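You operate a simulated robot arm through the tools that you are given. There is no shell and no other tool.

You run a simulated two-armed robot. Do the job below in one go: nothing can be reset, and whatever is moved stays where it is left.

Task
Put the red cup in the wash basin. Then open the bottom truck drawer, take the yellow cup and put it in the inside of the bottom truck drawer and shut the drawer again. Then put the white cup on top of the test gauge. Keep to this order. Set down upright: red cup, yellow cup, white cup.

Only the result counts: the job must be done as asked and must still hold three seconds after the hand-in. Knocking over, shifting, dropping, spilling or breaking anything else fails it.

Robot
Two 7-joint arms with fingered hands on one trunk, on a base that moves. Base frame: it is fixed to the floor where the robot stands at the start and does not move with it; the origin is under the middle of the robot, x ahead of it, y to its left, z up; the surface under the hand at the start is at about z = 0.85. Units: m, degrees, N and s.
The left shoulder is at the start at [0.083, 0.125, 1.094], the right one opposite. With the tool pointing down near the work surface each hand reaches from about 0.46 to 0.82 m from the robot's upright axis, wherever it stands, measured 20 degrees to its own side. Places, roughly: bottom truck drawer [1.7, 0.7, 0.9]; inside of the bottom truck drawer [1.7, 0.6, 0.9]; wash basin (27x26 cm) [0.48, -0.8, 0.86]. Payload 3.6 kg a hand.
The tool frame of a hand sits at the grasp point between the pads (the TCP): z along the fingers, y along the line on which they close. The tips reach 0.03 m beyond it. The gripper opens to 0.104 m; its body begins 0.035 m behind the TCP. The gripper is a hand of 4 fingers: y runs from the thumb to the fingers, the wrist lies at [-0.015, -0.104, -0.178] in the tool frame, and closing takes about 1.5 s.
Orientation is that of the tool frame in the base frame, as a unit quaternion [x, y, z, w]. With the fingers straight down and the wrist toward the robot, the tool's x, y and z point along [0, 1, 0], [1, 0, 0] and [0, 0, -1] of the base frame.

Tools
- The arms move only by the tool play_rows. It takes "left_motion", "right_motion" or both (then of equal length, played together; a hand with none holds still); each is a list of rows, each a list of 7 numbers: the shift along the tool's x, y, z in m, then the turn, a rotation vector about the tool's x, y, z in degrees, then the closure in counts, from 0 (fully open) to 255 (shut). In form: [[dx, dy, dz, wx, wy, wz, fingers], ...]. A call has 1 to 20 rows; each row shifts and turns the commanded pose from where the row before left it, along the tool's axes as they then stand. Rows are played at 5 a second. More than 0.05 m and 8.6 degrees between two rows, or a gripper value outside its range, and nothing of the call is played. Where a pose cannot be reached the arm comes as near as it can. A force on the tool above 40 N (or 10 N above the force at the start of the call, whichever is more), or a blocked arm, ends the call early, and 0.2 s more pass. The fingers move at their own pace (about 0.072 m/s each) and stop on an object; they squeeze with about 33 N. The grip force told is the motor's: it shows also when the fingers shut on nothing. Time passes only in rows, and 0.2 s behind the last, so rows that do not move let the fingers close. It gives the time, the measured TCP pose, the force on the tool (base axes), the opening and the grip force at its end, in the units of the frame above (readings bear some noise), with the torque about the TCP (base axes, N m) and any sound that the robot's microphone picked up.
- Cameras (640 x 400 px; columns grow to the right, rows downward): "scene" is now at [0.2012, -0.022, 1.2388]; the picture's right is [-0.23, -0.97, 0.00], its down [-0.46, 0.11, -0.88] and it looks along [0.86, -0.20, -0.47] (base axes); focal length 214 px, centre (320, 200). "left" rides on the left gripper at [-0.061, -0.092, -0.13] in its tool frame; the picture's right is [-0.81, -0.28, 0.52], its down [0.53, -0.71, 0.46] and it looks along [0.24, 0.65, 0.72] (tool axes); focal length 275 px, centre (320, 200). "right" rides on the right gripper at [0.061, -0.092, -0.13] in its tool frame; the picture's right is [-0.81, 0.28, -0.52], its down [-0.53, -0.71, 0.46] and it looks along [-0.24, 0.65, 0.72] (tool axes); focal length 275 px, centre (320, 200). There is no depth. A picture from a camera that has moved, and an enlarged one, comes with that camera's place and axes in the base frame and with its lens.
- grab_frame(camera): a new picture of that camera. The clock stands still meanwhile.
- raise_lower(by): moves the trunk up (or, below 0, down) by that many m; the arms and the scene camera ride with it, the base frame stays. It gives what a move gives, with no picture.
- roll_base(legs): drives the robot by 1 to 6 legs, each [ahead, left, turn to the left] in m, m and degrees, along the robot's own axes; the way and the turn of a leg run together, so that a leg with both is an arc; at most 1.5 m and 180 degrees a leg. The arms and the cameras ride along, it lands a little off, and it stops where it bumps. It gives what a move gives.
- grasp_type(shape, hand): the hand has 4 fingers and takes this shape, open, in about a second: jaw (thumb against the fingers, like two jaws); tri (thumb and two fingers); tip (a fingertip pinch); poke (one finger out to press); point (the index stretched); flat (the hand flat); cup (the hand cupped); fist (a fist). The gripper value then closes the fingers along that shape, each until it touches; the sizes above hold for jaw. It gives what a move gives, with no picture.
- pan_tilt(pan, tilt): turns the head with the scene camera to pan (to the left, within 80 degrees either way) and tilt (down, from -29 to 69), counted from straight ahead of the robot (the tilt from the chest, where the trunk bows). It gives what a move gives.
- enlarge(camera, box): a new picture of the part [left, top, right, bottom] of that camera's present view, enlarged. The clock stands still meanwhile.
- finish_job(): hands the job in; it is judged then, once.

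Nothing tells you exact positions but the pictures and the camera data. Unless the task says otherwise, let go and move clear before handing in.

The tools are called after "Request:" as a command line: name --argument value ..., lists and objects as JSON in quotes. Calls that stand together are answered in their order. play_rows: Moves the arms, as the interface text tells. Its arguments: {"type":"object","properties":{"left_motion":{"type":"array","items":{"type":"array","items":{"type":"number"}}},"right_motion":{"type":"array","items":{"type":"array","items":{"type":"number"}}}},"required":[]} The other tools are called the same way: raise_lower (by) moves the trunk up or down; grasp_type (shape, hand) gives the hand a shape; roll_base (legs) drives the base; pan_tilt (pan, tilt) turns the head that bears the scene camera; grab_frame (camera) takes a picture; enlarge (camera, box) takes an enlarged picture of a part of a camera's view; finish_job () hands the job in.

At the start:

```text
clock: 0.0
left_tcp_pos: [0.5579, 0.1544, 1.2097]
left_tcp_rot: [0.706, 0.708, 0.0, -0.001]
left_force: [0.0, -0.3, -0.9]
left_wrist_torque: [-0.01, -0.02, 0.0]
left_gripper_width: 0.1037
left_gripper_force: 0.1
left_shape: jaw
right_tcp_pos: [0.394, -0.2819, 1.2176]
right_tcp_rot: [0.707, 0.708, 0.0, 0.0]
right_force: [-0.3, 0.6, 0.4]
right_wrist_torque: [0.0, 0.0, -0.01]
right_gripper_width: 0.1037
right_gripper_force: 0.1
right_shape: jaw
trunk travel left (down, up): [-0.325, 0.211]
robot x, y, heading: [-0.0058, -0.0004, 0.1]
head pan, tilt (commanded): [-13.4, 28.3]
```

scene: 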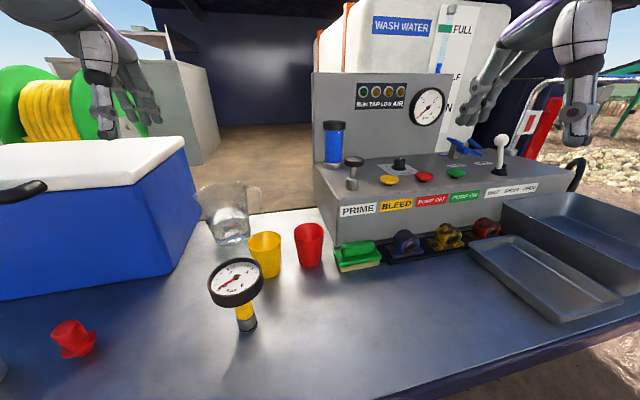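
right: 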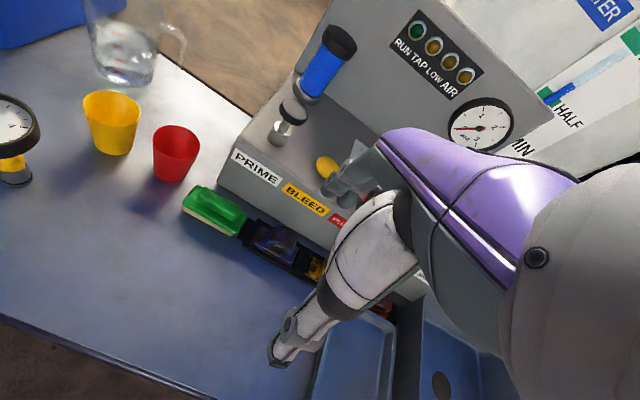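
left: 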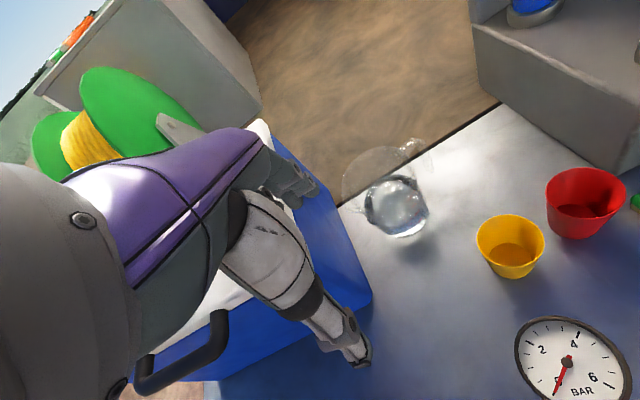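

I see a tailgate table with a yellow cup, a red cup, a pressure gauge on a stand, a jug, a cooler and a pump panel with trays on the right. I'll look around first to find the wash basin, the white cup, the drawer and the test gauge.

Request:
pan_tilt --pan -60 --tilt 35

Request:
grab_frame --camera "scene"

Request:
pan_tilt --pan 50 --tilt 35

Request:
grab_frame --camera "scene"

Request:
pan_tilt --pan 0 --tilt 55

Request:
grab_frame --camera "scene"

Request:
pan_tilt --pan 20 --tilt 5

Request:
grab_frame --camera "scene"

```text
clock: 1.1
left_tcp_pos: [0.5584, 0.1542, 1.2109]
left_tcp_rot: [0.706, 0.708, 0.0, 0.0]
left_force: [0.3, -0.3, -0.1]
left_wrist_torque: [0.0, 0.02, -0.02]
left_gripper_width: 0.1037
left_gripper_force: 0.0
left_shape: jaw
right_tcp_pos: [0.3945, -0.281, 1.2174]
right_tcp_rot: [0.707, 0.707, 0.001, 0.0]
right_force: [-0.7, -0.1, 0.1]
right_wrist_torque: [-0.01, 0.0, -0.02]
right_gripper_width: 0.1036
right_gripper_force: 0.1
right_shape: jaw
trunk travel left (down, up): [-0.325, 0.211]
robot x, y, heading: [-0.0013, -0.0006, -0.3]
head pan, tilt (commanded): [-60.0, 35.0]
```

```text
taken
camera scene: at [0.1567, -0.0772, 1.2282], right [-0.87, -0.5, 0.0], down [-0.29, 0.5, -0.82], along [0.41, -0.71, -0.57], focal length 214 px, centre (320, 200)
```

scene: 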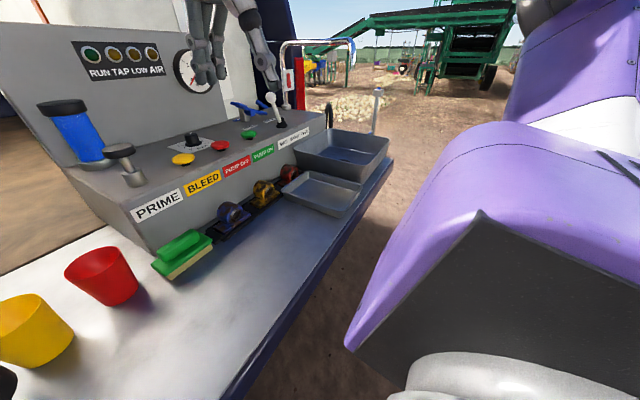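

```text
clock: 3.0
left_tcp_pos: [0.5578, 0.1533, 1.2108]
left_tcp_rot: [0.707, 0.708, 0.0, 0.0]
left_force: [0.4, -0.8, 0.2]
left_wrist_torque: [0.02, 0.05, -0.03]
left_gripper_width: 0.1039
left_gripper_force: 0.1
left_shape: jaw
right_tcp_pos: [0.3935, -0.2819, 1.2163]
right_tcp_rot: [0.707, 0.708, 0.001, 0.0]
right_force: [-1.0, -0.2, -0.1]
right_wrist_torque: [0.01, 0.02, -0.01]
right_gripper_width: 0.1039
right_gripper_force: 0.1
right_shape: jaw
trunk travel left (down, up): [-0.325, 0.211]
robot x, y, heading: [0.0016, -0.0016, 0.1]
head pan, tilt (commanded): [50.0, 35.0]
```

```text
taken
camera scene: at [0.1692, 0.0664, 1.2282], right [0.77, -0.64, 0.0], down [-0.37, -0.44, -0.82], along [0.53, 0.63, -0.57], focal length 214 px, centre (320, 200)
```

scene: 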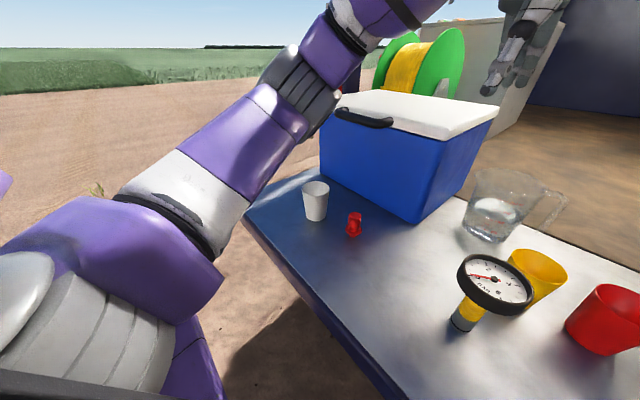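

```text
clock: 4.2
left_tcp_pos: [0.5593, 0.155, 1.2104]
left_tcp_rot: [0.707, 0.708, 0.0, 0.0]
left_force: [-0.2, -0.7, 1.3]
left_wrist_torque: [0.0, 0.02, -0.01]
left_gripper_width: 0.1037
left_gripper_force: 0.1
left_shape: jaw
right_tcp_pos: [0.3944, -0.2814, 1.2181]
right_tcp_rot: [0.707, 0.707, 0.0, 0.001]
right_force: [-1.1, 0.4, 0.0]
right_wrist_torque: [-0.02, 0.01, 0.01]
right_gripper_width: 0.1039
right_gripper_force: 0.2
right_shape: jaw
trunk travel left (down, up): [-0.325, 0.211]
robot x, y, heading: [0.0008, 0.0014, -0.0]
head pan, tilt (commanded): [0.0, 55.0]
```

```text
taken
camera scene: at [0.1847, -0.0009, 1.2], right [0.0, -1.0, 0.0], down [-0.82, 0.0, -0.57], along [0.57, 0.0, -0.82], focal length 214 px, centre (320, 200)
```

scene: 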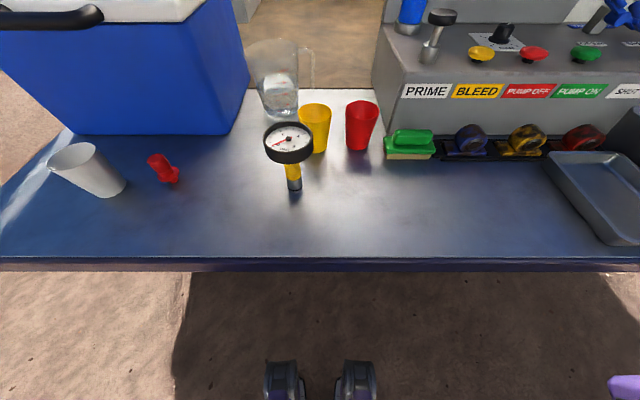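

```text
clock: 5.4
left_tcp_pos: [0.558, 0.1539, 1.2093]
left_tcp_rot: [0.706, 0.708, 0.001, 0.0]
left_force: [0.3, 0.1, -0.1]
left_wrist_torque: [-0.03, 0.0, -0.04]
left_gripper_width: 0.1035
left_gripper_force: 0.1
left_shape: jaw
right_tcp_pos: [0.3929, -0.2819, 1.2163]
right_tcp_rot: [0.707, 0.707, 0.0, 0.0]
right_force: [-0.5, -0.3, -0.5]
right_wrist_torque: [0.01, -0.01, 0.0]
right_gripper_width: 0.1035
right_gripper_force: 0.0
right_shape: jaw
trunk travel left (down, up): [-0.325, 0.211]
robot x, y, heading: [0.0031, 0.003, -0.2]
head pan, tilt (commanded): [20.0, 5.0]
```

```text
taken
camera scene: at [0.1989, 0.0304, 1.2764], right [0.34, -0.94, 0.0], down [-0.08, -0.03, -1.0], along [0.94, 0.34, -0.09], focal length 214 px, centre (320, 200)
```

scene: 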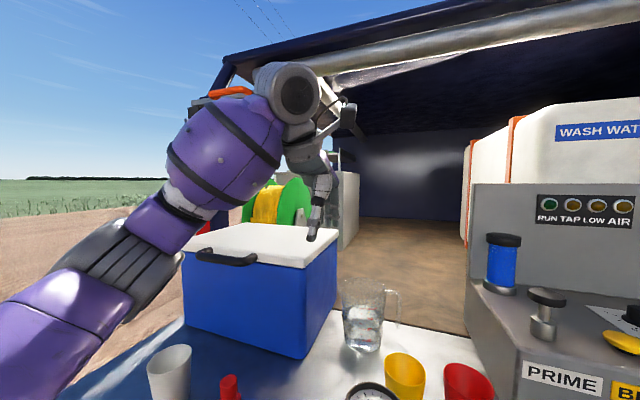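

The drawer unit seems to be in the truck bed on the left, behind the cooler. I'll enlarge that area and the basin area to see the details.

Request:
enlarge --camera "scene" --box '[180, 130, 420, 280]'

Request:
enlarge --camera "left" --box '[0, 0, 400, 250]'

Request:
pan_tilt --pan 5 --tilt 15

Request:
grab_frame --camera "scene"

Request:
enlarge --camera "scene" --box '[120, 60, 360, 210]'

```text
2.67 times, centred on (300, 205) of scene
camera zoom: at [0.1989, 0.0304, 1.2764], right [0.34, -0.94, 0.0], down [-0.08, -0.03, -1.0], along [0.94, 0.34, -0.09], focal length 572 px, centre (373, 187)
```

zoom: 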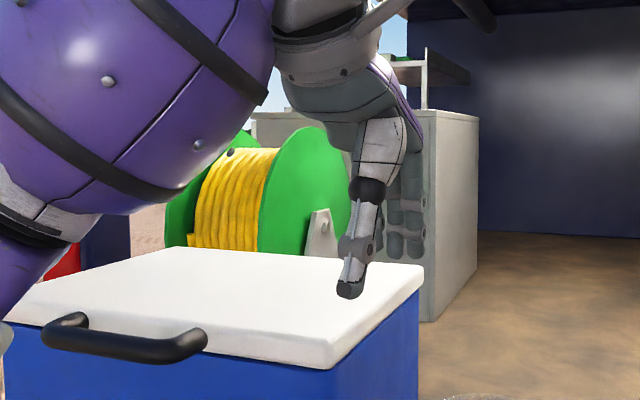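

```text
1.60 times, centred on (200, 125) of left
camera zoom: at [0.4652, 0.0938, 1.3411], right [-0.27, -0.81, -0.52], down [-0.71, 0.53, -0.46], along [0.64, 0.24, -0.73], focal length 440 px, centre (512, 320)
```

zoom: 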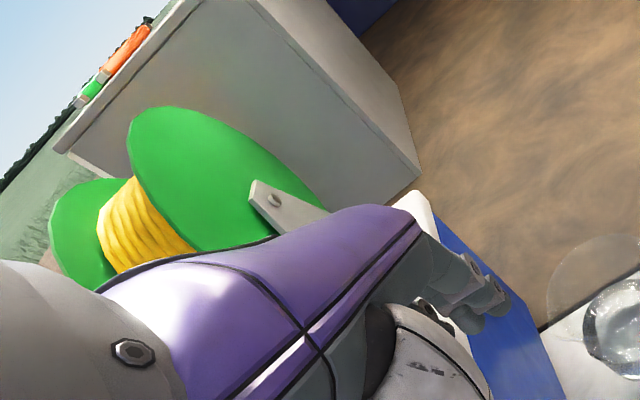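

```text
clock: 6.2
left_tcp_pos: [0.5581, 0.1537, 1.2105]
left_tcp_rot: [0.707, 0.708, -0.001, 0.0]
left_force: [0.2, -0.5, 0.4]
left_wrist_torque: [-0.01, -0.01, -0.01]
left_gripper_width: 0.104
left_gripper_force: 0.0
left_shape: jaw
right_tcp_pos: [0.3943, -0.2825, 1.2174]
right_tcp_rot: [0.707, 0.707, 0.0, 0.0]
right_force: [0.1, 0.0, 0.9]
right_wrist_torque: [0.0, -0.01, 0.01]
right_gripper_width: 0.1036
right_gripper_force: 0.0
right_shape: jaw
trunk travel left (down, up): [-0.325, 0.211]
robot x, y, heading: [0.0023, 0.0022, 0.0]
head pan, tilt (commanded): [5.0, 15.0]
```

```text
taken
camera scene: at [0.2056, 0.0072, 1.2603], right [0.09, -1.0, 0.0], down [-0.26, -0.02, -0.97], along [0.96, 0.08, -0.26], focal length 214 px, centre (320, 200)
```

scene: 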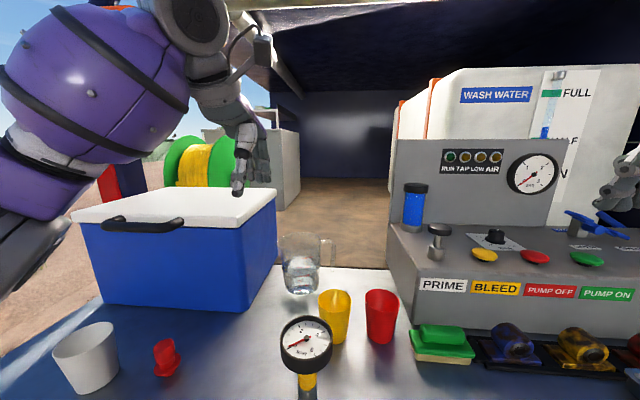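

```text
2.67 times, centred on (240, 135) of scene
camera zoom: at [0.2056, 0.0072, 1.2603], right [0.09, -1.0, 0.0], down [-0.26, -0.02, -0.97], along [0.96, 0.08, -0.26], focal length 572 px, centre (533, 373)
```

zoom: 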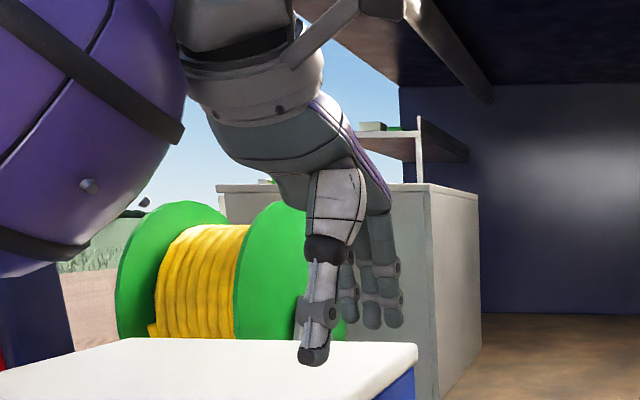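

The cabinet's visible faces are plain, so the drawers probably face the truck's left side. I'll check the gauge, cups and basin up close.

Request:
enlarge --camera "scene" --box '[220, 250, 460, 400]'

Request:
enlarge --camera "left" --box '[400, 150, 640, 400]'

Request:
pan_tilt --pan 0 --tilt 45

Request:
enlarge --camera "scene" --box '[220, 100, 460, 250]'

Request:
pan_tilt --pan -50 --tilt 30

Request:
enlarge --camera "scene" --box '[180, 100, 500, 300]'

```text
2.67 times, centred on (340, 325) of scene
camera zoom: at [0.2056, 0.0072, 1.2603], right [0.09, -1.0, 0.0], down [-0.26, -0.02, -0.97], along [0.96, 0.08, -0.26], focal length 572 px, centre (267, -133)
```

zoom: 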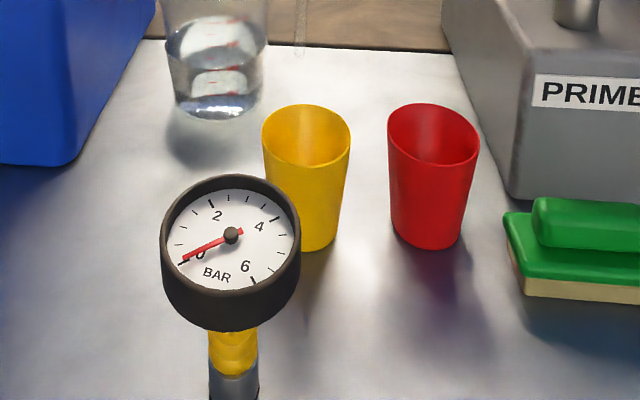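

```text
1.60 times, centred on (520, 275) of left
camera zoom: at [0.4651, 0.0938, 1.3412], right [-0.27, -0.81, -0.52], down [-0.71, 0.53, -0.46], along [0.64, 0.24, -0.73], focal length 440 px, centre (0, 80)
```

zoom: 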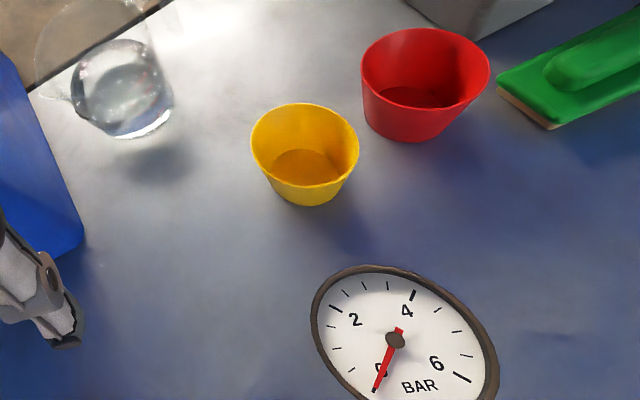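

```text
clock: 7.1
left_tcp_pos: [0.558, 0.1537, 1.2112]
left_tcp_rot: [0.706, 0.708, 0.0, -0.001]
left_force: [0.1, 0.3, 0.5]
left_wrist_torque: [0.01, -0.03, 0.01]
left_gripper_width: 0.1037
left_gripper_force: 0.1
left_shape: jaw
right_tcp_pos: [0.3937, -0.2827, 1.2177]
right_tcp_rot: [0.707, 0.707, 0.0, 0.001]
right_force: [0.2, -0.5, -0.5]
right_wrist_torque: [-0.01, -0.01, -0.04]
right_gripper_width: 0.1038
right_gripper_force: 0.0
right_shape: jaw
trunk travel left (down, up): [-0.325, 0.211]
robot x, y, heading: [-0.0063, 0.0031, -0.5]
head pan, tilt (commanded): [0.0, 45.0]
```

```text
2.67 times, centred on (340, 175) of scene
camera zoom: at [0.1939, -0.001, 1.2135], right [0.0, -1.0, 0.0], down [-0.71, 0.0, -0.71], along [0.71, 0.0, -0.71], focal length 572 px, centre (267, 267)
```

zoom: 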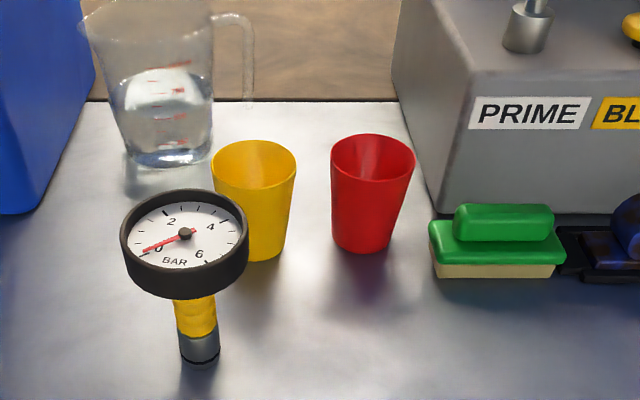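

```text
clock: 8.3
left_tcp_pos: [0.5581, 0.1544, 1.2095]
left_tcp_rot: [0.706, 0.708, 0.0, -0.001]
left_force: [-0.2, -0.3, 0.3]
left_wrist_torque: [0.02, -0.01, 0.02]
left_gripper_width: 0.1038
left_gripper_force: 0.1
left_shape: jaw
right_tcp_pos: [0.3936, -0.2816, 1.2164]
right_tcp_rot: [0.707, 0.707, 0.0, 0.0]
right_force: [0.5, 0.6, -1.0]
right_wrist_torque: [-0.01, 0.02, -0.03]
right_gripper_width: 0.1035
right_gripper_force: 0.1
right_shape: jaw
trunk travel left (down, up): [-0.325, 0.211]
robot x, y, heading: [0.0002, -0.0021, -0.1]
head pan, tilt (commanded): [-50.0, 30.0]
```

```text
2.00 times, centred on (340, 200) of scene
camera zoom: at [0.1708, -0.0702, 1.236], right [-0.77, -0.64, 0.0], down [-0.32, 0.38, -0.87], along [0.56, -0.66, -0.5], focal length 429 px, centre (280, 200)
```

zoom: 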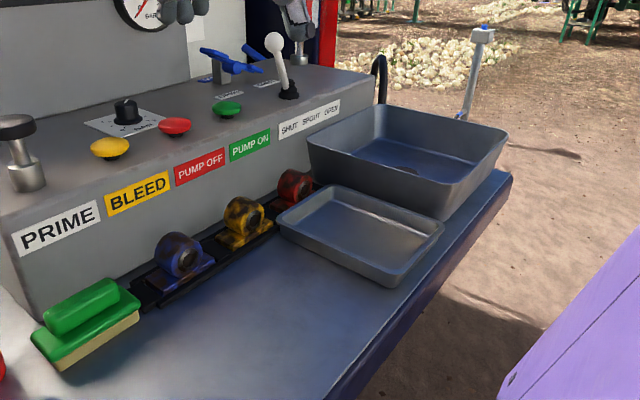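

The gauge is a horizontal dial about 8 cm wide at about [0.463, 0.052] with its top near z 0.97. The red cup is at about [0.59, -0.088], the yellow at [0.577, 0.008] and the white at [0.45, 0.42]; the basin is the deep tray at far right. I'll bring the right hand above the red cup first.

Request:
play_rows --right_motion '[[0.0323, 0.0326, 0.015, 0, 0, 0, 0], [0.0323, 0.0326, 0.015, 0, 0, 0, 0], [0.0323, 0.0326, 0.015, 0, 0, 0, 0], [0.0323, 0.0326, 0.015, 0, 0, 0, 0], [0.0323, 0.0326, 0.015, 0, 0, 0, 0], [0.0323, 0.0326, 0.015, 0, 0, 0, 0], [0, 0, 0, 0, 0, 0, 0]]'

Request:
grab_frame --camera "right"

Request:
pan_tilt --pan -5 --tilt 45

Request:
grab_frame --camera "scene"

```text
clock: 9.9
left_tcp_pos: [0.5564, 0.1543, 1.2104]
left_tcp_rot: [0.707, 0.708, -0.001, 0.001]
left_force: [-0.8, 0.3, 0.1]
left_wrist_torque: [0.01, -0.01, -0.01]
left_gripper_width: 0.1034
left_gripper_force: 0.0
left_shape: jaw
right_tcp_pos: [0.5894, -0.0989, 1.13]
right_tcp_rot: [0.708, 0.706, 0.001, 0.0]
right_force: [-0.2, 0.1, -1.0]
right_wrist_torque: [0.03, -0.01, 0.02]
right_gripper_width: 0.1039
right_gripper_force: 0.0
right_shape: jaw
right hand out of reach, approached as far as the arm can: row 6
trunk travel left (down, up): [-0.325, 0.211]
robot x, y, heading: [-0.0015, -0.0036, 0.1]
head pan, tilt (commanded): [-50.0, 30.0]
```

```text
taken
camera right: at [0.4961, -0.0385, 1.2584], right [0.27, -0.81, 0.52], down [-0.71, -0.53, -0.46], along [0.65, -0.25, -0.72], focal length 275 px, centre (320, 200)
```

right: 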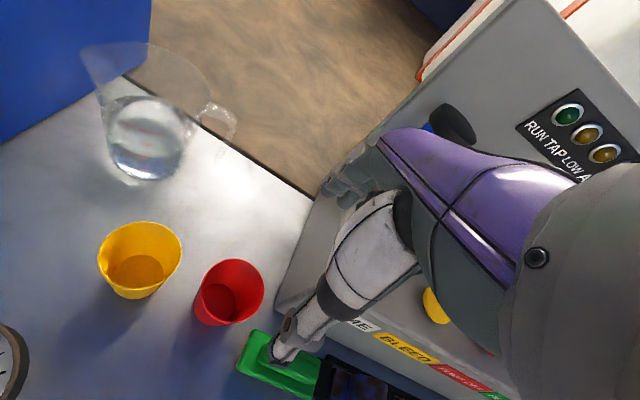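

```text
clock: 11.0
left_tcp_pos: [0.5579, 0.1534, 1.2097]
left_tcp_rot: [0.706, 0.708, -0.001, -0.001]
left_force: [0.5, 0.6, -1.2]
left_wrist_torque: [-0.05, 0.01, -0.02]
left_gripper_width: 0.1039
left_gripper_force: 0.1
left_shape: jaw
right_tcp_pos: [0.5908, -0.0988, 1.1283]
right_tcp_rot: [0.707, 0.707, 0.0, 0.0]
right_force: [0.1, 0.3, 0.1]
right_wrist_torque: [0.0, 0.02, 0.01]
right_gripper_width: 0.1036
right_gripper_force: 0.1
right_shape: jaw
trunk travel left (down, up): [-0.325, 0.211]
robot x, y, heading: [0.0024, 0.003, -0.1]
head pan, tilt (commanded): [-5.0, 45.0]
```

```text
taken
camera scene: at [0.1936, -0.0082, 1.2134], right [-0.09, -1.0, 0.0], down [-0.7, 0.06, -0.71], along [0.7, -0.06, -0.71], focal length 214 px, centre (320, 200)
```

scene: 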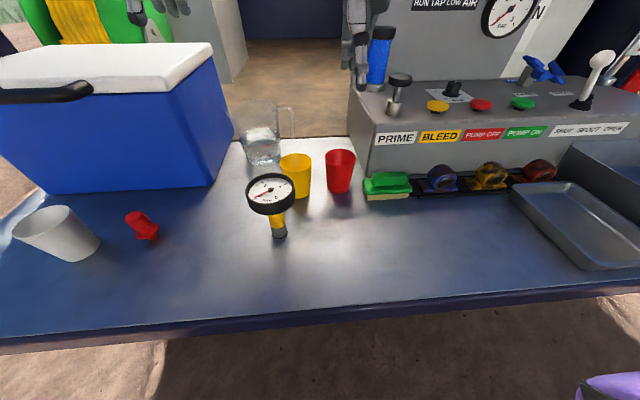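

The right arm is at its limit across the centre, so I'll tuck the left hand back, pull the right hand aside, and shift the base to the left to get the red cup in comfortable reach.

Request:
play_rows --left_motion '[[0.0252, -0.0316, -0.008, 0, 0, 0, 0], [0.0252, -0.0316, -0.008, 0, 0, 0, 0], [0.0252, -0.0316, -0.008, 0, 0, 0, 0], [0.0252, -0.0316, -0.008, 0, 0, 0, 0], [0.0252, -0.0316, -0.008, 0, 0, 0, 0]]' --right_motion '[[-0.032, 0, 0, 0, 0, 0, 0], [-0.032, 0, 0, 0, 0, 0, 0], [-0.032, 0, 0, 0, 0, 0, 0], [-0.032, 0, 0, 0, 0, 0, 0], [-0.032, 0, 0, 0, 0, 0, 0]]'

Request:
roll_base --legs '[[0, 0.16, 0]]'

Request:
grab_frame --camera "right"

Request:
grab_frame --camera "scene"

```text
clock: 12.2
left_tcp_pos: [0.398, 0.2788, 1.2502]
left_tcp_rot: [0.707, 0.707, 0.0, -0.001]
left_force: [0.3, 0.1, 0.2]
left_wrist_torque: [-0.01, -0.02, -0.01]
left_gripper_width: 0.1038
left_gripper_force: 0.0
left_shape: jaw
right_tcp_pos: [0.589, -0.2603, 1.1284]
right_tcp_rot: [0.706, 0.708, 0.001, 0.001]
right_force: [-0.8, -0.7, 0.5]
right_wrist_torque: [0.02, -0.02, -0.01]
right_gripper_width: 0.1041
right_gripper_force: 0.0
right_shape: jaw
trunk travel left (down, up): [-0.325, 0.211]
robot x, y, heading: [-0.0008, -0.0014, -0.3]
head pan, tilt (commanded): [-5.0, 45.0]
```

```text
clock: 14.2
left_tcp_pos: [0.4, 0.4382, 1.2488]
left_tcp_rot: [0.706, 0.708, 0.0, 0.0]
left_force: [0.8, 0.5, 0.7]
left_wrist_torque: [-0.01, 0.0, -0.01]
left_gripper_width: 0.1037
left_gripper_force: 0.0
left_shape: jaw
right_tcp_pos: [0.5907, -0.1, 1.1281]
right_tcp_rot: [0.707, 0.707, -0.001, 0.0]
right_force: [0.2, -0.1, 0.1]
right_wrist_torque: [0.01, 0.02, -0.04]
right_gripper_width: 0.1039
right_gripper_force: 0.0
right_shape: jaw
trunk travel left (down, up): [-0.325, 0.211]
robot x, y, heading: [-0.0017, 0.1608, -0.0]
head pan, tilt (commanded): [-5.0, 45.0]
```

```text
taken
camera right: at [0.4968, -0.0399, 1.2577], right [0.28, -0.81, 0.52], down [-0.71, -0.53, -0.46], along [0.64, -0.24, -0.72], focal length 275 px, centre (320, 200)
```

right: 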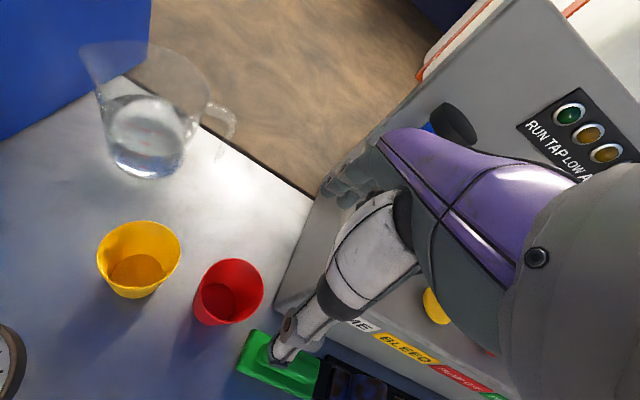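

```text
taken
camera scene: at [0.1936, 0.1514, 1.2134], right [-0.09, -1.0, 0.0], down [-0.7, 0.06, -0.71], along [0.7, -0.06, -0.71], focal length 214 px, centre (320, 200)
```

scene: 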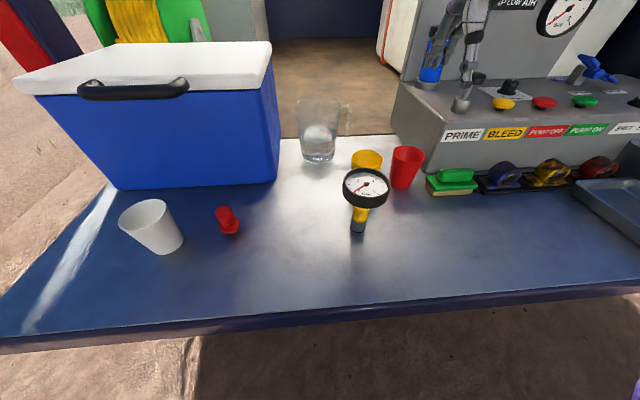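

The red cup is at about [0.589, -0.087] and the hand is just above it. I'll line up, lower most of the way and check with the camera.

Request:
play_rows --right_motion '[[0.013, -0.001, 0.02, 0, 0, 0, 0], [0, 0, 0.03, 0, 0, 0, 0], [0, 0, 0.03, 0, 0, 0, 0], [0, 0, 0.03, 0, 0, 0, 0], [0, 0, 0, 0, 0, 0, 0]]'

Request:
grab_frame --camera "right"

Request:
grab_frame --camera "scene"

```text
clock: 15.4
left_tcp_pos: [0.4001, 0.4381, 1.249]
left_tcp_rot: [0.707, 0.708, 0.0, 0.0]
left_force: [0.6, 0.3, -0.2]
left_wrist_torque: [0.01, 0.0, 0.03]
left_gripper_width: 0.1036
left_gripper_force: 0.2
left_shape: jaw
right_tcp_pos: [0.5898, -0.0874, 1.0172]
right_tcp_rot: [0.706, 0.708, -0.001, 0.0]
right_force: [-0.5, -0.3, 0.1]
right_wrist_torque: [0.0, 0.04, 0.01]
right_gripper_width: 0.1039
right_gripper_force: 0.2
right_shape: jaw
trunk travel left (down, up): [-0.325, 0.211]
robot x, y, heading: [-0.0005, 0.1567, -0.1]
head pan, tilt (commanded): [-5.0, 45.0]
```

```text
taken
camera right: at [0.4962, -0.0274, 1.1469], right [0.27, -0.81, 0.52], down [-0.71, -0.53, -0.46], along [0.65, -0.24, -0.72], focal length 275 px, centre (320, 200)
```

right: 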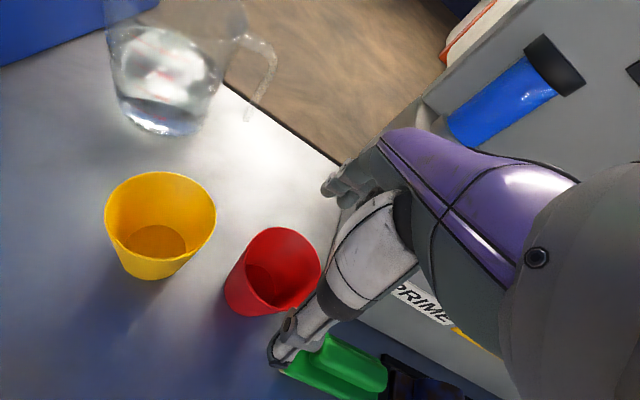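

```text
taken
camera scene: at [0.1934, 0.1512, 1.2135], right [-0.09, -1.0, 0.0], down [-0.7, 0.06, -0.71], along [0.7, -0.06, -0.71], focal length 214 px, centre (320, 200)
```

scene: 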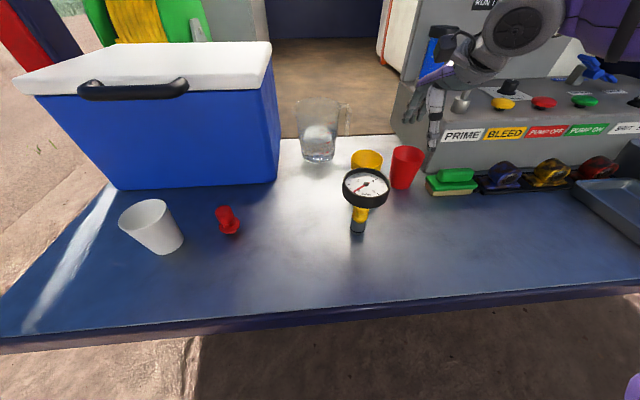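

The cup sits between the thumb and the fingers in line. I'll lower onto it and close.

Request:
play_rows --right_motion '[[0, 0.002, 0.025, 0, 0, 0, 0], [0, 0, 0.025, 0, 0, 0, 0], [0, 0, 0.025, 0, 0, 0, 0], [0, 0, 0.022, 0, 0, 0, 0], [0, 0, 0, 0, 0, 0, 0]]'

Request:
grab_frame --camera "right"

Request:
enlarge --camera "scene" --box '[320, 80, 480, 220]'

```text
clock: 16.6
left_tcp_pos: [0.3997, 0.438, 1.2488]
left_tcp_rot: [0.706, 0.708, 0.0, 0.0]
left_force: [0.0, 0.2, 0.0]
left_wrist_torque: [0.02, -0.02, -0.01]
left_gripper_width: 0.1035
left_gripper_force: 0.0
left_shape: jaw
right_tcp_pos: [0.5911, -0.0874, 0.9217]
right_tcp_rot: [0.707, 0.707, 0.0, 0.0]
right_force: [0.2, 0.2, 0.3]
right_wrist_torque: [-0.02, 0.04, -0.01]
right_gripper_width: 0.1038
right_gripper_force: 0.1
right_shape: jaw
trunk travel left (down, up): [-0.325, 0.211]
robot x, y, heading: [-0.0004, 0.1602, -0.1]
head pan, tilt (commanded): [-5.0, 45.0]
```

```text
taken
camera right: at [0.498, -0.0269, 1.0509], right [0.28, -0.81, 0.52], down [-0.71, -0.53, -0.46], along [0.64, -0.24, -0.72], focal length 275 px, centre (320, 200)
```

right: 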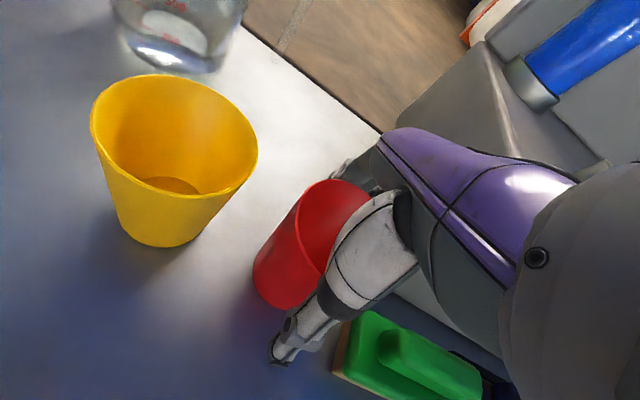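

```text
2.86 times, centred on (400, 150) of scene
camera zoom: at [0.1934, 0.1511, 1.2134], right [-0.09, -1.0, 0.0], down [-0.7, 0.06, -0.71], along [0.7, -0.06, -0.71], focal length 613 px, centre (91, 343)
```

zoom: 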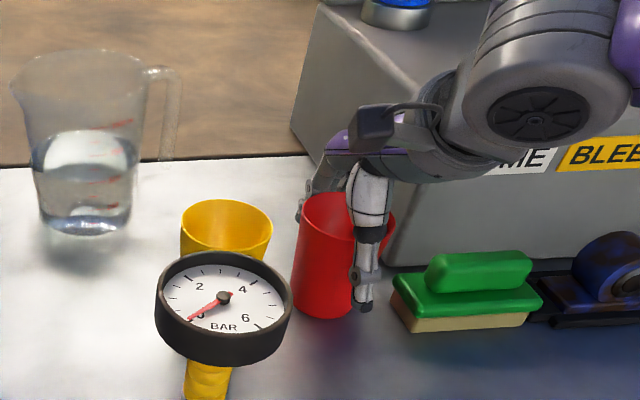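

The thumb and fingers straddle the red cup cleanly. Closing the grip now.

Request:
play_rows --right_motion '[[0, 0, 0, 0, 0, 0, 120], [0, 0, 0, 0, 0, 0, 160], [0, 0, 0, 0, 0, 0, 200], [0, 0, 0, 0, 0, 0, 255], [0, 0, 0, 0, 0, 0, 255], [0, 0, 0, 0, 0, 0, 255], [0, 0, 0, 0, 0, 0, 255], [0, 0, 0, 0, 0, 0, 255]]'

Request:
grab_frame --camera "right"

Request:
enlarge --camera "scene" --box '[320, 80, 480, 220]'

```text
clock: 18.4
left_tcp_pos: [0.4004, 0.4373, 1.2494]
left_tcp_rot: [0.706, 0.708, 0.001, 0.0]
left_force: [-1.3, 0.4, 0.7]
left_wrist_torque: [0.02, 0.04, -0.02]
left_gripper_width: 0.1037
left_gripper_force: 0.1
left_shape: jaw
right_tcp_pos: [0.591, -0.0882, 0.9225]
right_tcp_rot: [0.707, 0.707, 0.0, 0.0]
right_force: [-0.8, 0.7, 0.1]
right_wrist_torque: [0.0, 0.0, 0.01]
right_gripper_width: 0.0554
right_gripper_force: 33.1
right_shape: jaw
trunk travel left (down, up): [-0.325, 0.211]
robot x, y, heading: [0.0009, 0.158, 0.1]
head pan, tilt (commanded): [-5.0, 45.0]
```

```text
taken
camera right: at [0.4982, -0.0269, 1.0511], right [0.28, -0.81, 0.52], down [-0.71, -0.53, -0.46], along [0.64, -0.24, -0.72], focal length 275 px, centre (320, 200)
```

right: 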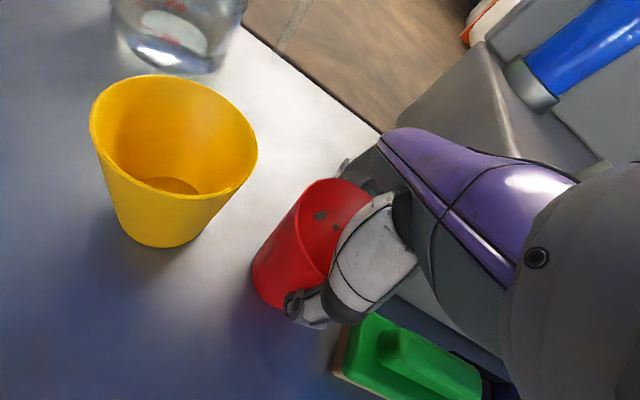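

```text
2.86 times, centred on (400, 150) of scene
camera zoom: at [0.1936, 0.1511, 1.2134], right [-0.09, -1.0, 0.0], down [-0.7, 0.06, -0.71], along [0.7, -0.06, -0.71], focal length 613 px, centre (91, 343)
```

zoom: 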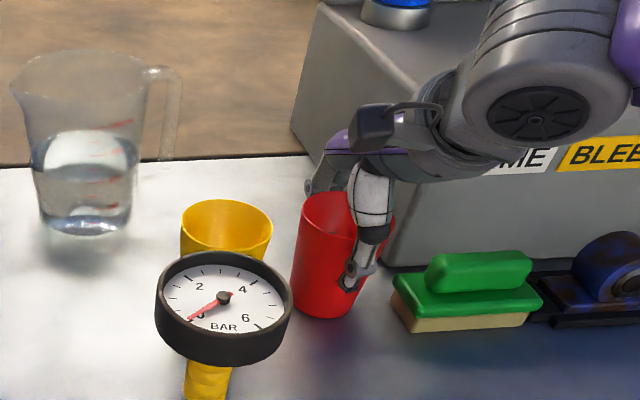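

Grip is firm at 5.5 cm width. I'll lift straight up and check that the cup comes along.

Request:
play_rows --right_motion '[[0, 0, -0.02, 0, 0, 0, 255], [0, 0, -0.03, 0, 0, 0, 255], [0, 0, -0.04, 0, 0, 0, 255], [0, 0, -0.04, 0, 0, 0, 255], [0, 0, -0.04, 0, 0, 0, 255], [0, 0, -0.04, 0, 0, 0, 255], [0, 0, -0.03, 0, 0, 0, 255], [0, 0, 0, 0, 0, 0, 255]]'

Request:
grab_frame --camera "right"

Request:
grab_frame --camera "scene"

```text
clock: 20.2
left_tcp_pos: [0.4006, 0.4388, 1.2496]
left_tcp_rot: [0.707, 0.707, 0.0, 0.0]
left_force: [0.1, -0.1, -0.7]
left_wrist_torque: [-0.01, -0.03, -0.02]
left_gripper_width: 0.1036
left_gripper_force: 0.1
left_shape: jaw
right_tcp_pos: [0.5919, -0.0881, 1.1622]
right_tcp_rot: [0.707, 0.707, 0.0, 0.0]
right_force: [0.2, 0.1, -0.2]
right_wrist_torque: [0.01, 0.01, 0.0]
right_gripper_width: 0.0552
right_gripper_force: 33.5
right_shape: jaw
trunk travel left (down, up): [-0.325, 0.211]
robot x, y, heading: [-0.0012, 0.1598, 0.0]
head pan, tilt (commanded): [-5.0, 45.0]
```

```text
taken
camera right: at [0.4984, -0.027, 1.2914], right [0.28, -0.81, 0.52], down [-0.71, -0.53, -0.46], along [0.65, -0.24, -0.72], focal length 275 px, centre (320, 200)
```

right: 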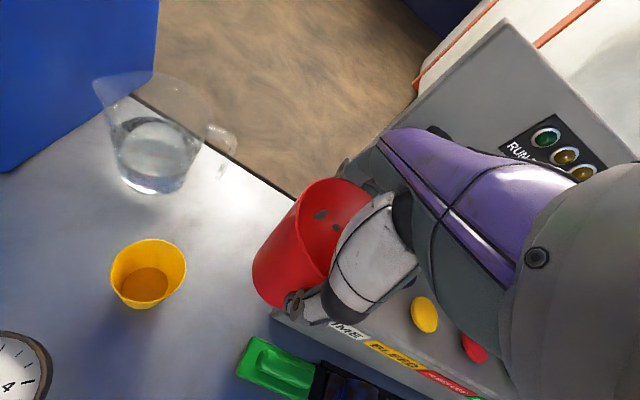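

```text
taken
camera scene: at [0.1937, 0.151, 1.2134], right [-0.09, -1.0, 0.0], down [-0.7, 0.06, -0.71], along [0.7, -0.06, -0.71], focal length 214 px, centre (320, 200)
```

scene: 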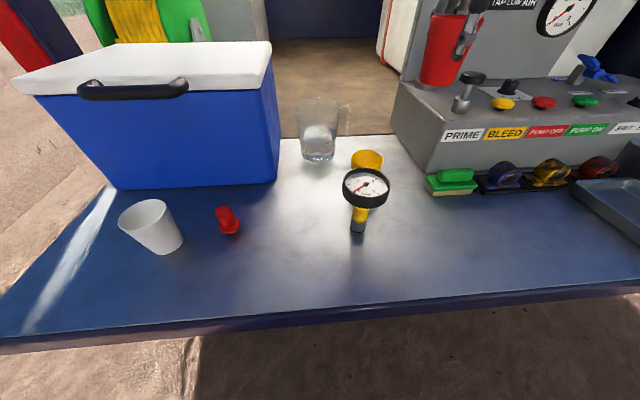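

The red cup is held upright. I'll pull the hand back and drive right to the basin.

Request:
play_rows --right_motion '[[-0.015, -0.035, 0, 0, 0, 0, 255], [-0.015, -0.035, 0, 0, 0, 0, 255], [-0.015, -0.035, 0, 0, 0, 0, 255], [0, 0, 0, 0, 0, 0, 255]]'

Request:
roll_base --legs '[[0, -0.65, 0]]'

Request:
pan_tilt --pan -35 --tilt 40

Request:
grab_frame --camera "scene"

Request:
grab_frame --camera "right"

```text
clock: 21.2
left_tcp_pos: [0.4011, 0.4396, 1.2486]
left_tcp_rot: [0.706, 0.708, -0.001, -0.001]
left_force: [0.6, -0.1, 0.0]
left_wrist_torque: [0.03, -0.02, 0.02]
left_gripper_width: 0.1037
left_gripper_force: 0.0
left_shape: jaw
right_tcp_pos: [0.4858, -0.1321, 1.1601]
right_tcp_rot: [0.707, 0.707, -0.001, 0.0]
right_force: [0.5, -0.2, -1.4]
right_wrist_torque: [0.03, 0.01, -0.03]
right_gripper_width: 0.0552
right_gripper_force: 33.5
right_shape: jaw
trunk travel left (down, up): [-0.325, 0.211]
robot x, y, heading: [-0.0019, 0.159, 0.1]
head pan, tilt (commanded): [-5.0, 45.0]
```

```text
clock: 27.9
left_tcp_pos: [0.4001, -0.213, 1.2482]
left_tcp_rot: [0.706, 0.708, -0.001, 0.0]
left_force: [0.1, 0.3, -0.1]
left_wrist_torque: [0.06, -0.02, 0.0]
left_gripper_width: 0.1035
left_gripper_force: 0.1
left_shape: jaw
right_tcp_pos: [0.4854, -0.7792, 1.1615]
right_tcp_rot: [0.702, 0.712, 0.001, 0.002]
right_force: [3.3, 15.3, 3.4]
right_wrist_torque: [-1.18, 0.23, -0.03]
right_gripper_width: 0.0553
right_gripper_force: 32.7
right_shape: jaw
trunk travel left (down, up): [-0.325, 0.211]
robot x, y, heading: [0.0032, -0.4948, 0.2]
head pan, tilt (commanded): [-5.0, 45.0]
stopped in leg 1: the force on the tool passed its limit at 40 N (the readings are from after the stop); the commanded pose is now the measured one
```

```text
clock: 28.9
left_tcp_pos: [0.4, -0.2119, 1.248]
left_tcp_rot: [0.707, 0.708, -0.002, 0.001]
left_force: [0.1, 0.1, -0.3]
left_wrist_torque: [-0.06, 0.03, 0.02]
left_gripper_width: 0.1038
left_gripper_force: 0.1
left_shape: jaw
right_tcp_pos: [0.4852, -0.779, 1.1617]
right_tcp_rot: [0.703, 0.711, 0.0, 0.001]
right_force: [4.5, 21.3, 4.4]
right_wrist_torque: [-1.62, 0.24, -0.01]
right_gripper_width: 0.0553
right_gripper_force: 33.0
right_shape: jaw
trunk travel left (down, up): [-0.325, 0.211]
robot x, y, heading: [-0.0026, -0.4937, -0.2]
head pan, tilt (commanded): [-35.0, 40.0]
```

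```text
taken
camera scene: at [0.1822, -0.5407, 1.2208], right [-0.57, -0.82, 0.0], down [-0.53, 0.37, -0.77], along [0.63, -0.44, -0.64], focal length 214 px, centre (320, 200)
```

scene: 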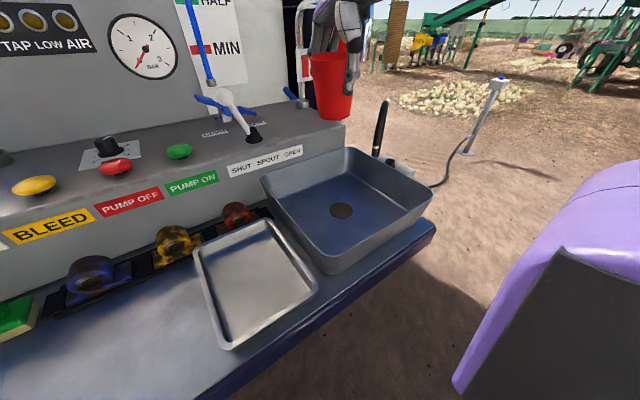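

```text
taken
camera right: at [0.3912, -0.7196, 1.2912], right [0.28, -0.81, 0.52], down [-0.71, -0.54, -0.46], along [0.65, -0.24, -0.72], focal length 275 px, centre (320, 200)
```

right: 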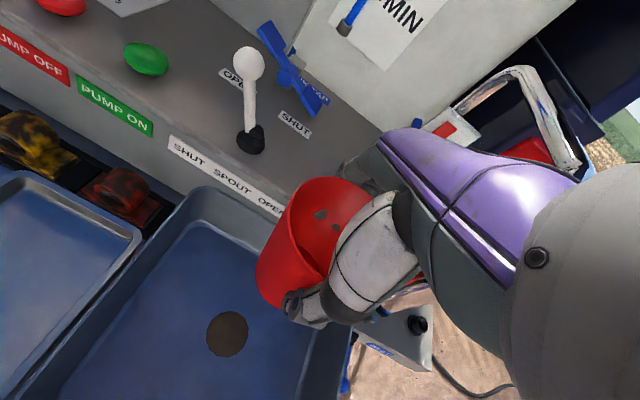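

The right hand bumped something at about y = -0.83, z = 1.24. I'll back off slightly to the left, then look at what it was.

Request:
play_rows --right_motion '[[0.02, 0, 0, 0, 0, 0, 255], [0.03, 0, 0, 0, 0, 0, 255]]'

Request:
pan_tilt --pan -40 --tilt 10

Request:
grab_frame --camera "scene"

Request:
enlarge --camera "scene" --box '[200, 60, 480, 260]'

Request:
grab_frame --camera "right"

Request:
grab_frame --camera "left"

```text
clock: 29.5
left_tcp_pos: [0.3991, -0.215, 1.2477]
left_tcp_rot: [0.707, 0.707, -0.001, -0.001]
left_force: [-1.0, 0.4, -1.4]
left_wrist_torque: [-0.01, 0.01, 0.02]
left_gripper_width: 0.104
left_gripper_force: 0.0
left_shape: jaw
right_tcp_pos: [0.4844, -0.7336, 1.1602]
right_tcp_rot: [0.704, 0.71, 0.0, 0.0]
right_force: [0.3, -0.1, 1.1]
right_wrist_torque: [-0.01, -0.03, 0.02]
right_gripper_width: 0.0552
right_gripper_force: 33.4
right_shape: jaw
trunk travel left (down, up): [-0.325, 0.211]
robot x, y, heading: [0.0041, -0.491, 0.1]
head pan, tilt (commanded): [-35.0, 40.0]
```

```text
clock: 30.4
left_tcp_pos: [0.3993, -0.2159, 1.2484]
left_tcp_rot: [0.706, 0.708, -0.001, -0.001]
left_force: [0.0, 0.6, -0.5]
left_wrist_torque: [-0.01, 0.0, 0.04]
left_gripper_width: 0.1039
left_gripper_force: 0.1
left_shape: jaw
right_tcp_pos: [0.4841, -0.7334, 1.1616]
right_tcp_rot: [0.704, 0.71, 0.0, 0.0]
right_force: [-0.6, -0.5, 0.0]
right_wrist_torque: [0.0, 0.01, 0.01]
right_gripper_width: 0.0553
right_gripper_force: 33.2
right_shape: jaw
trunk travel left (down, up): [-0.325, 0.211]
robot x, y, heading: [-0.0029, -0.4928, -0.3]
head pan, tilt (commanded): [-40.0, 10.0]
```

```text
taken
camera scene: at [0.1835, -0.5553, 1.2683], right [-0.64, -0.77, 0.0], down [-0.13, 0.11, -0.98], along [0.75, -0.63, -0.17], focal length 214 px, centre (320, 200)
```

scene: 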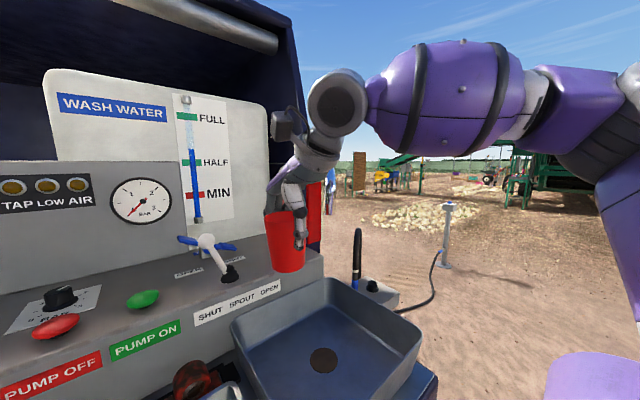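

```text
2.00 times, centred on (340, 160) of scene
camera zoom: at [0.1835, -0.5553, 1.2683], right [-0.64, -0.77, 0.0], down [-0.13, 0.11, -0.98], along [0.75, -0.63, -0.17], focal length 429 px, centre (280, 280)
```

zoom: 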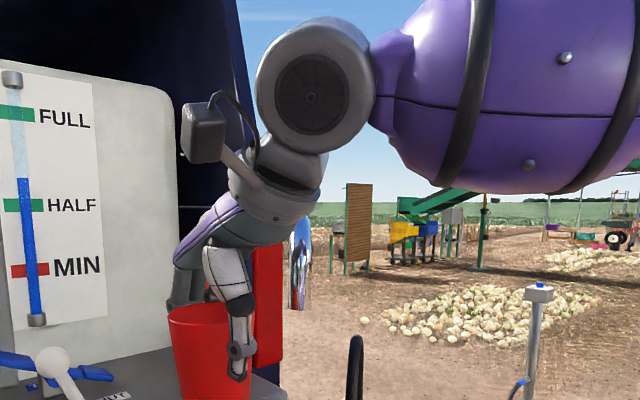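

```text
taken
camera right: at [0.3904, -0.6743, 1.2904], right [0.28, -0.81, 0.52], down [-0.71, -0.54, -0.46], along [0.65, -0.24, -0.72], focal length 275 px, centre (320, 200)
```

right: 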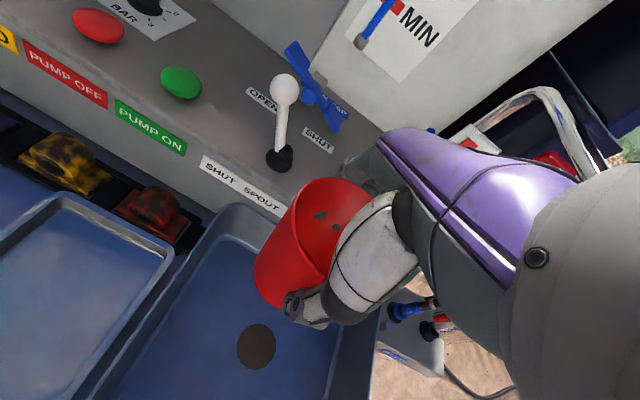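

```text
taken
camera left: at [0.3073, -0.2764, 1.3798], right [-0.27, -0.81, -0.52], down [-0.71, 0.53, -0.45], along [0.64, 0.24, -0.73], focal length 275 px, centre (320, 200)
```

left: 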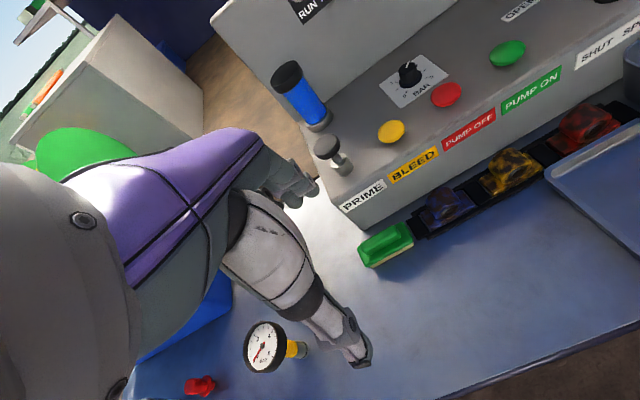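

The obstacle appears to be a tubular handrail beside the basin at about y = -0.87, z = 1.25. I'll look more closely at where it runs before lowering the cup.

Request:
enlarge --camera "right" --box '[400, 50, 640, 250]'

Request:
enlarge --camera "right" --box '[180, 230, 440, 400]'

Request:
pan_tilt --pan -45 --tilt 25

Request:
enlarge --camera "scene" --box '[180, 80, 460, 300]'

```text
2.00 times, centred on (520, 150) of right
camera zoom: at [0.3904, -0.6743, 1.2904], right [0.28, -0.81, 0.52], down [-0.71, -0.54, -0.46], along [0.65, -0.24, -0.72], focal length 551 px, centre (-80, 300)
```

zoom: 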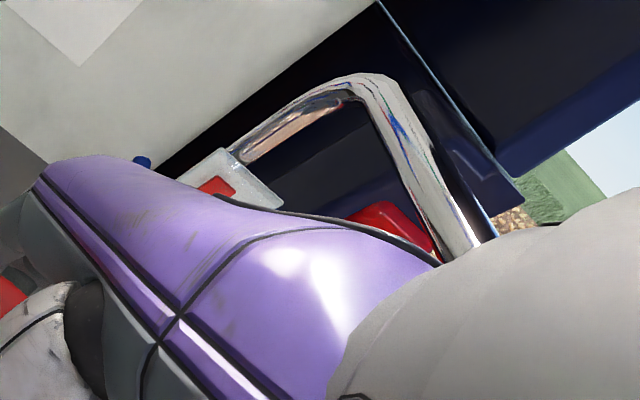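

```text
2.35 times, centred on (310, 315) of right
camera zoom: at [0.3904, -0.6743, 1.2904], right [0.28, -0.81, 0.52], down [-0.71, -0.54, -0.46], along [0.65, -0.24, -0.72], focal length 648 px, centre (344, -71)
```

zoom: 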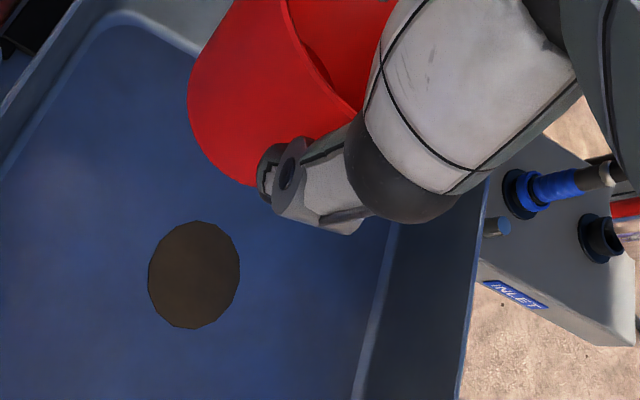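

```text
clock: 31.2
left_tcp_pos: [0.4007, -0.2154, 1.2488]
left_tcp_rot: [0.707, 0.707, -0.001, 0.0]
left_force: [0.2, -1.2, -0.3]
left_wrist_torque: [-0.01, -0.03, -0.01]
left_gripper_width: 0.1034
left_gripper_force: 0.0
left_shape: jaw
right_tcp_pos: [0.4838, -0.7336, 1.1618]
right_tcp_rot: [0.703, 0.711, 0.001, 0.0]
right_force: [0.0, 0.0, -1.6]
right_wrist_torque: [-0.02, 0.01, 0.05]
right_gripper_width: 0.0552
right_gripper_force: 33.0
right_shape: jaw
trunk travel left (down, up): [-0.325, 0.211]
robot x, y, heading: [0.0012, -0.4962, 0.1]
head pan, tilt (commanded): [-45.0, 25.0]
```

```text
1.82 times, centred on (320, 190) of scene
camera zoom: at [0.1773, -0.5607, 1.2441], right [-0.71, -0.71, 0.0], down [-0.3, 0.3, -0.91], along [0.64, -0.64, -0.42], focal length 390 px, centre (320, 218)
```

zoom: 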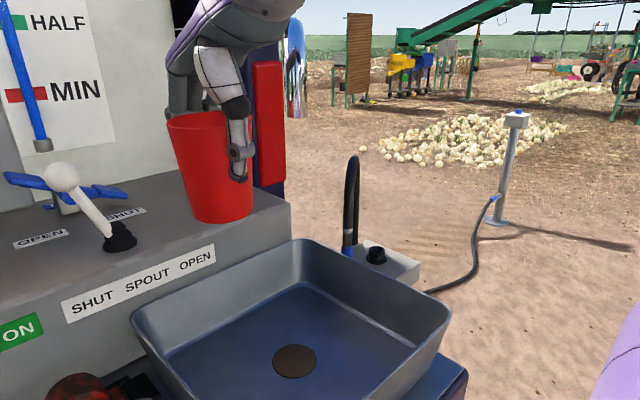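

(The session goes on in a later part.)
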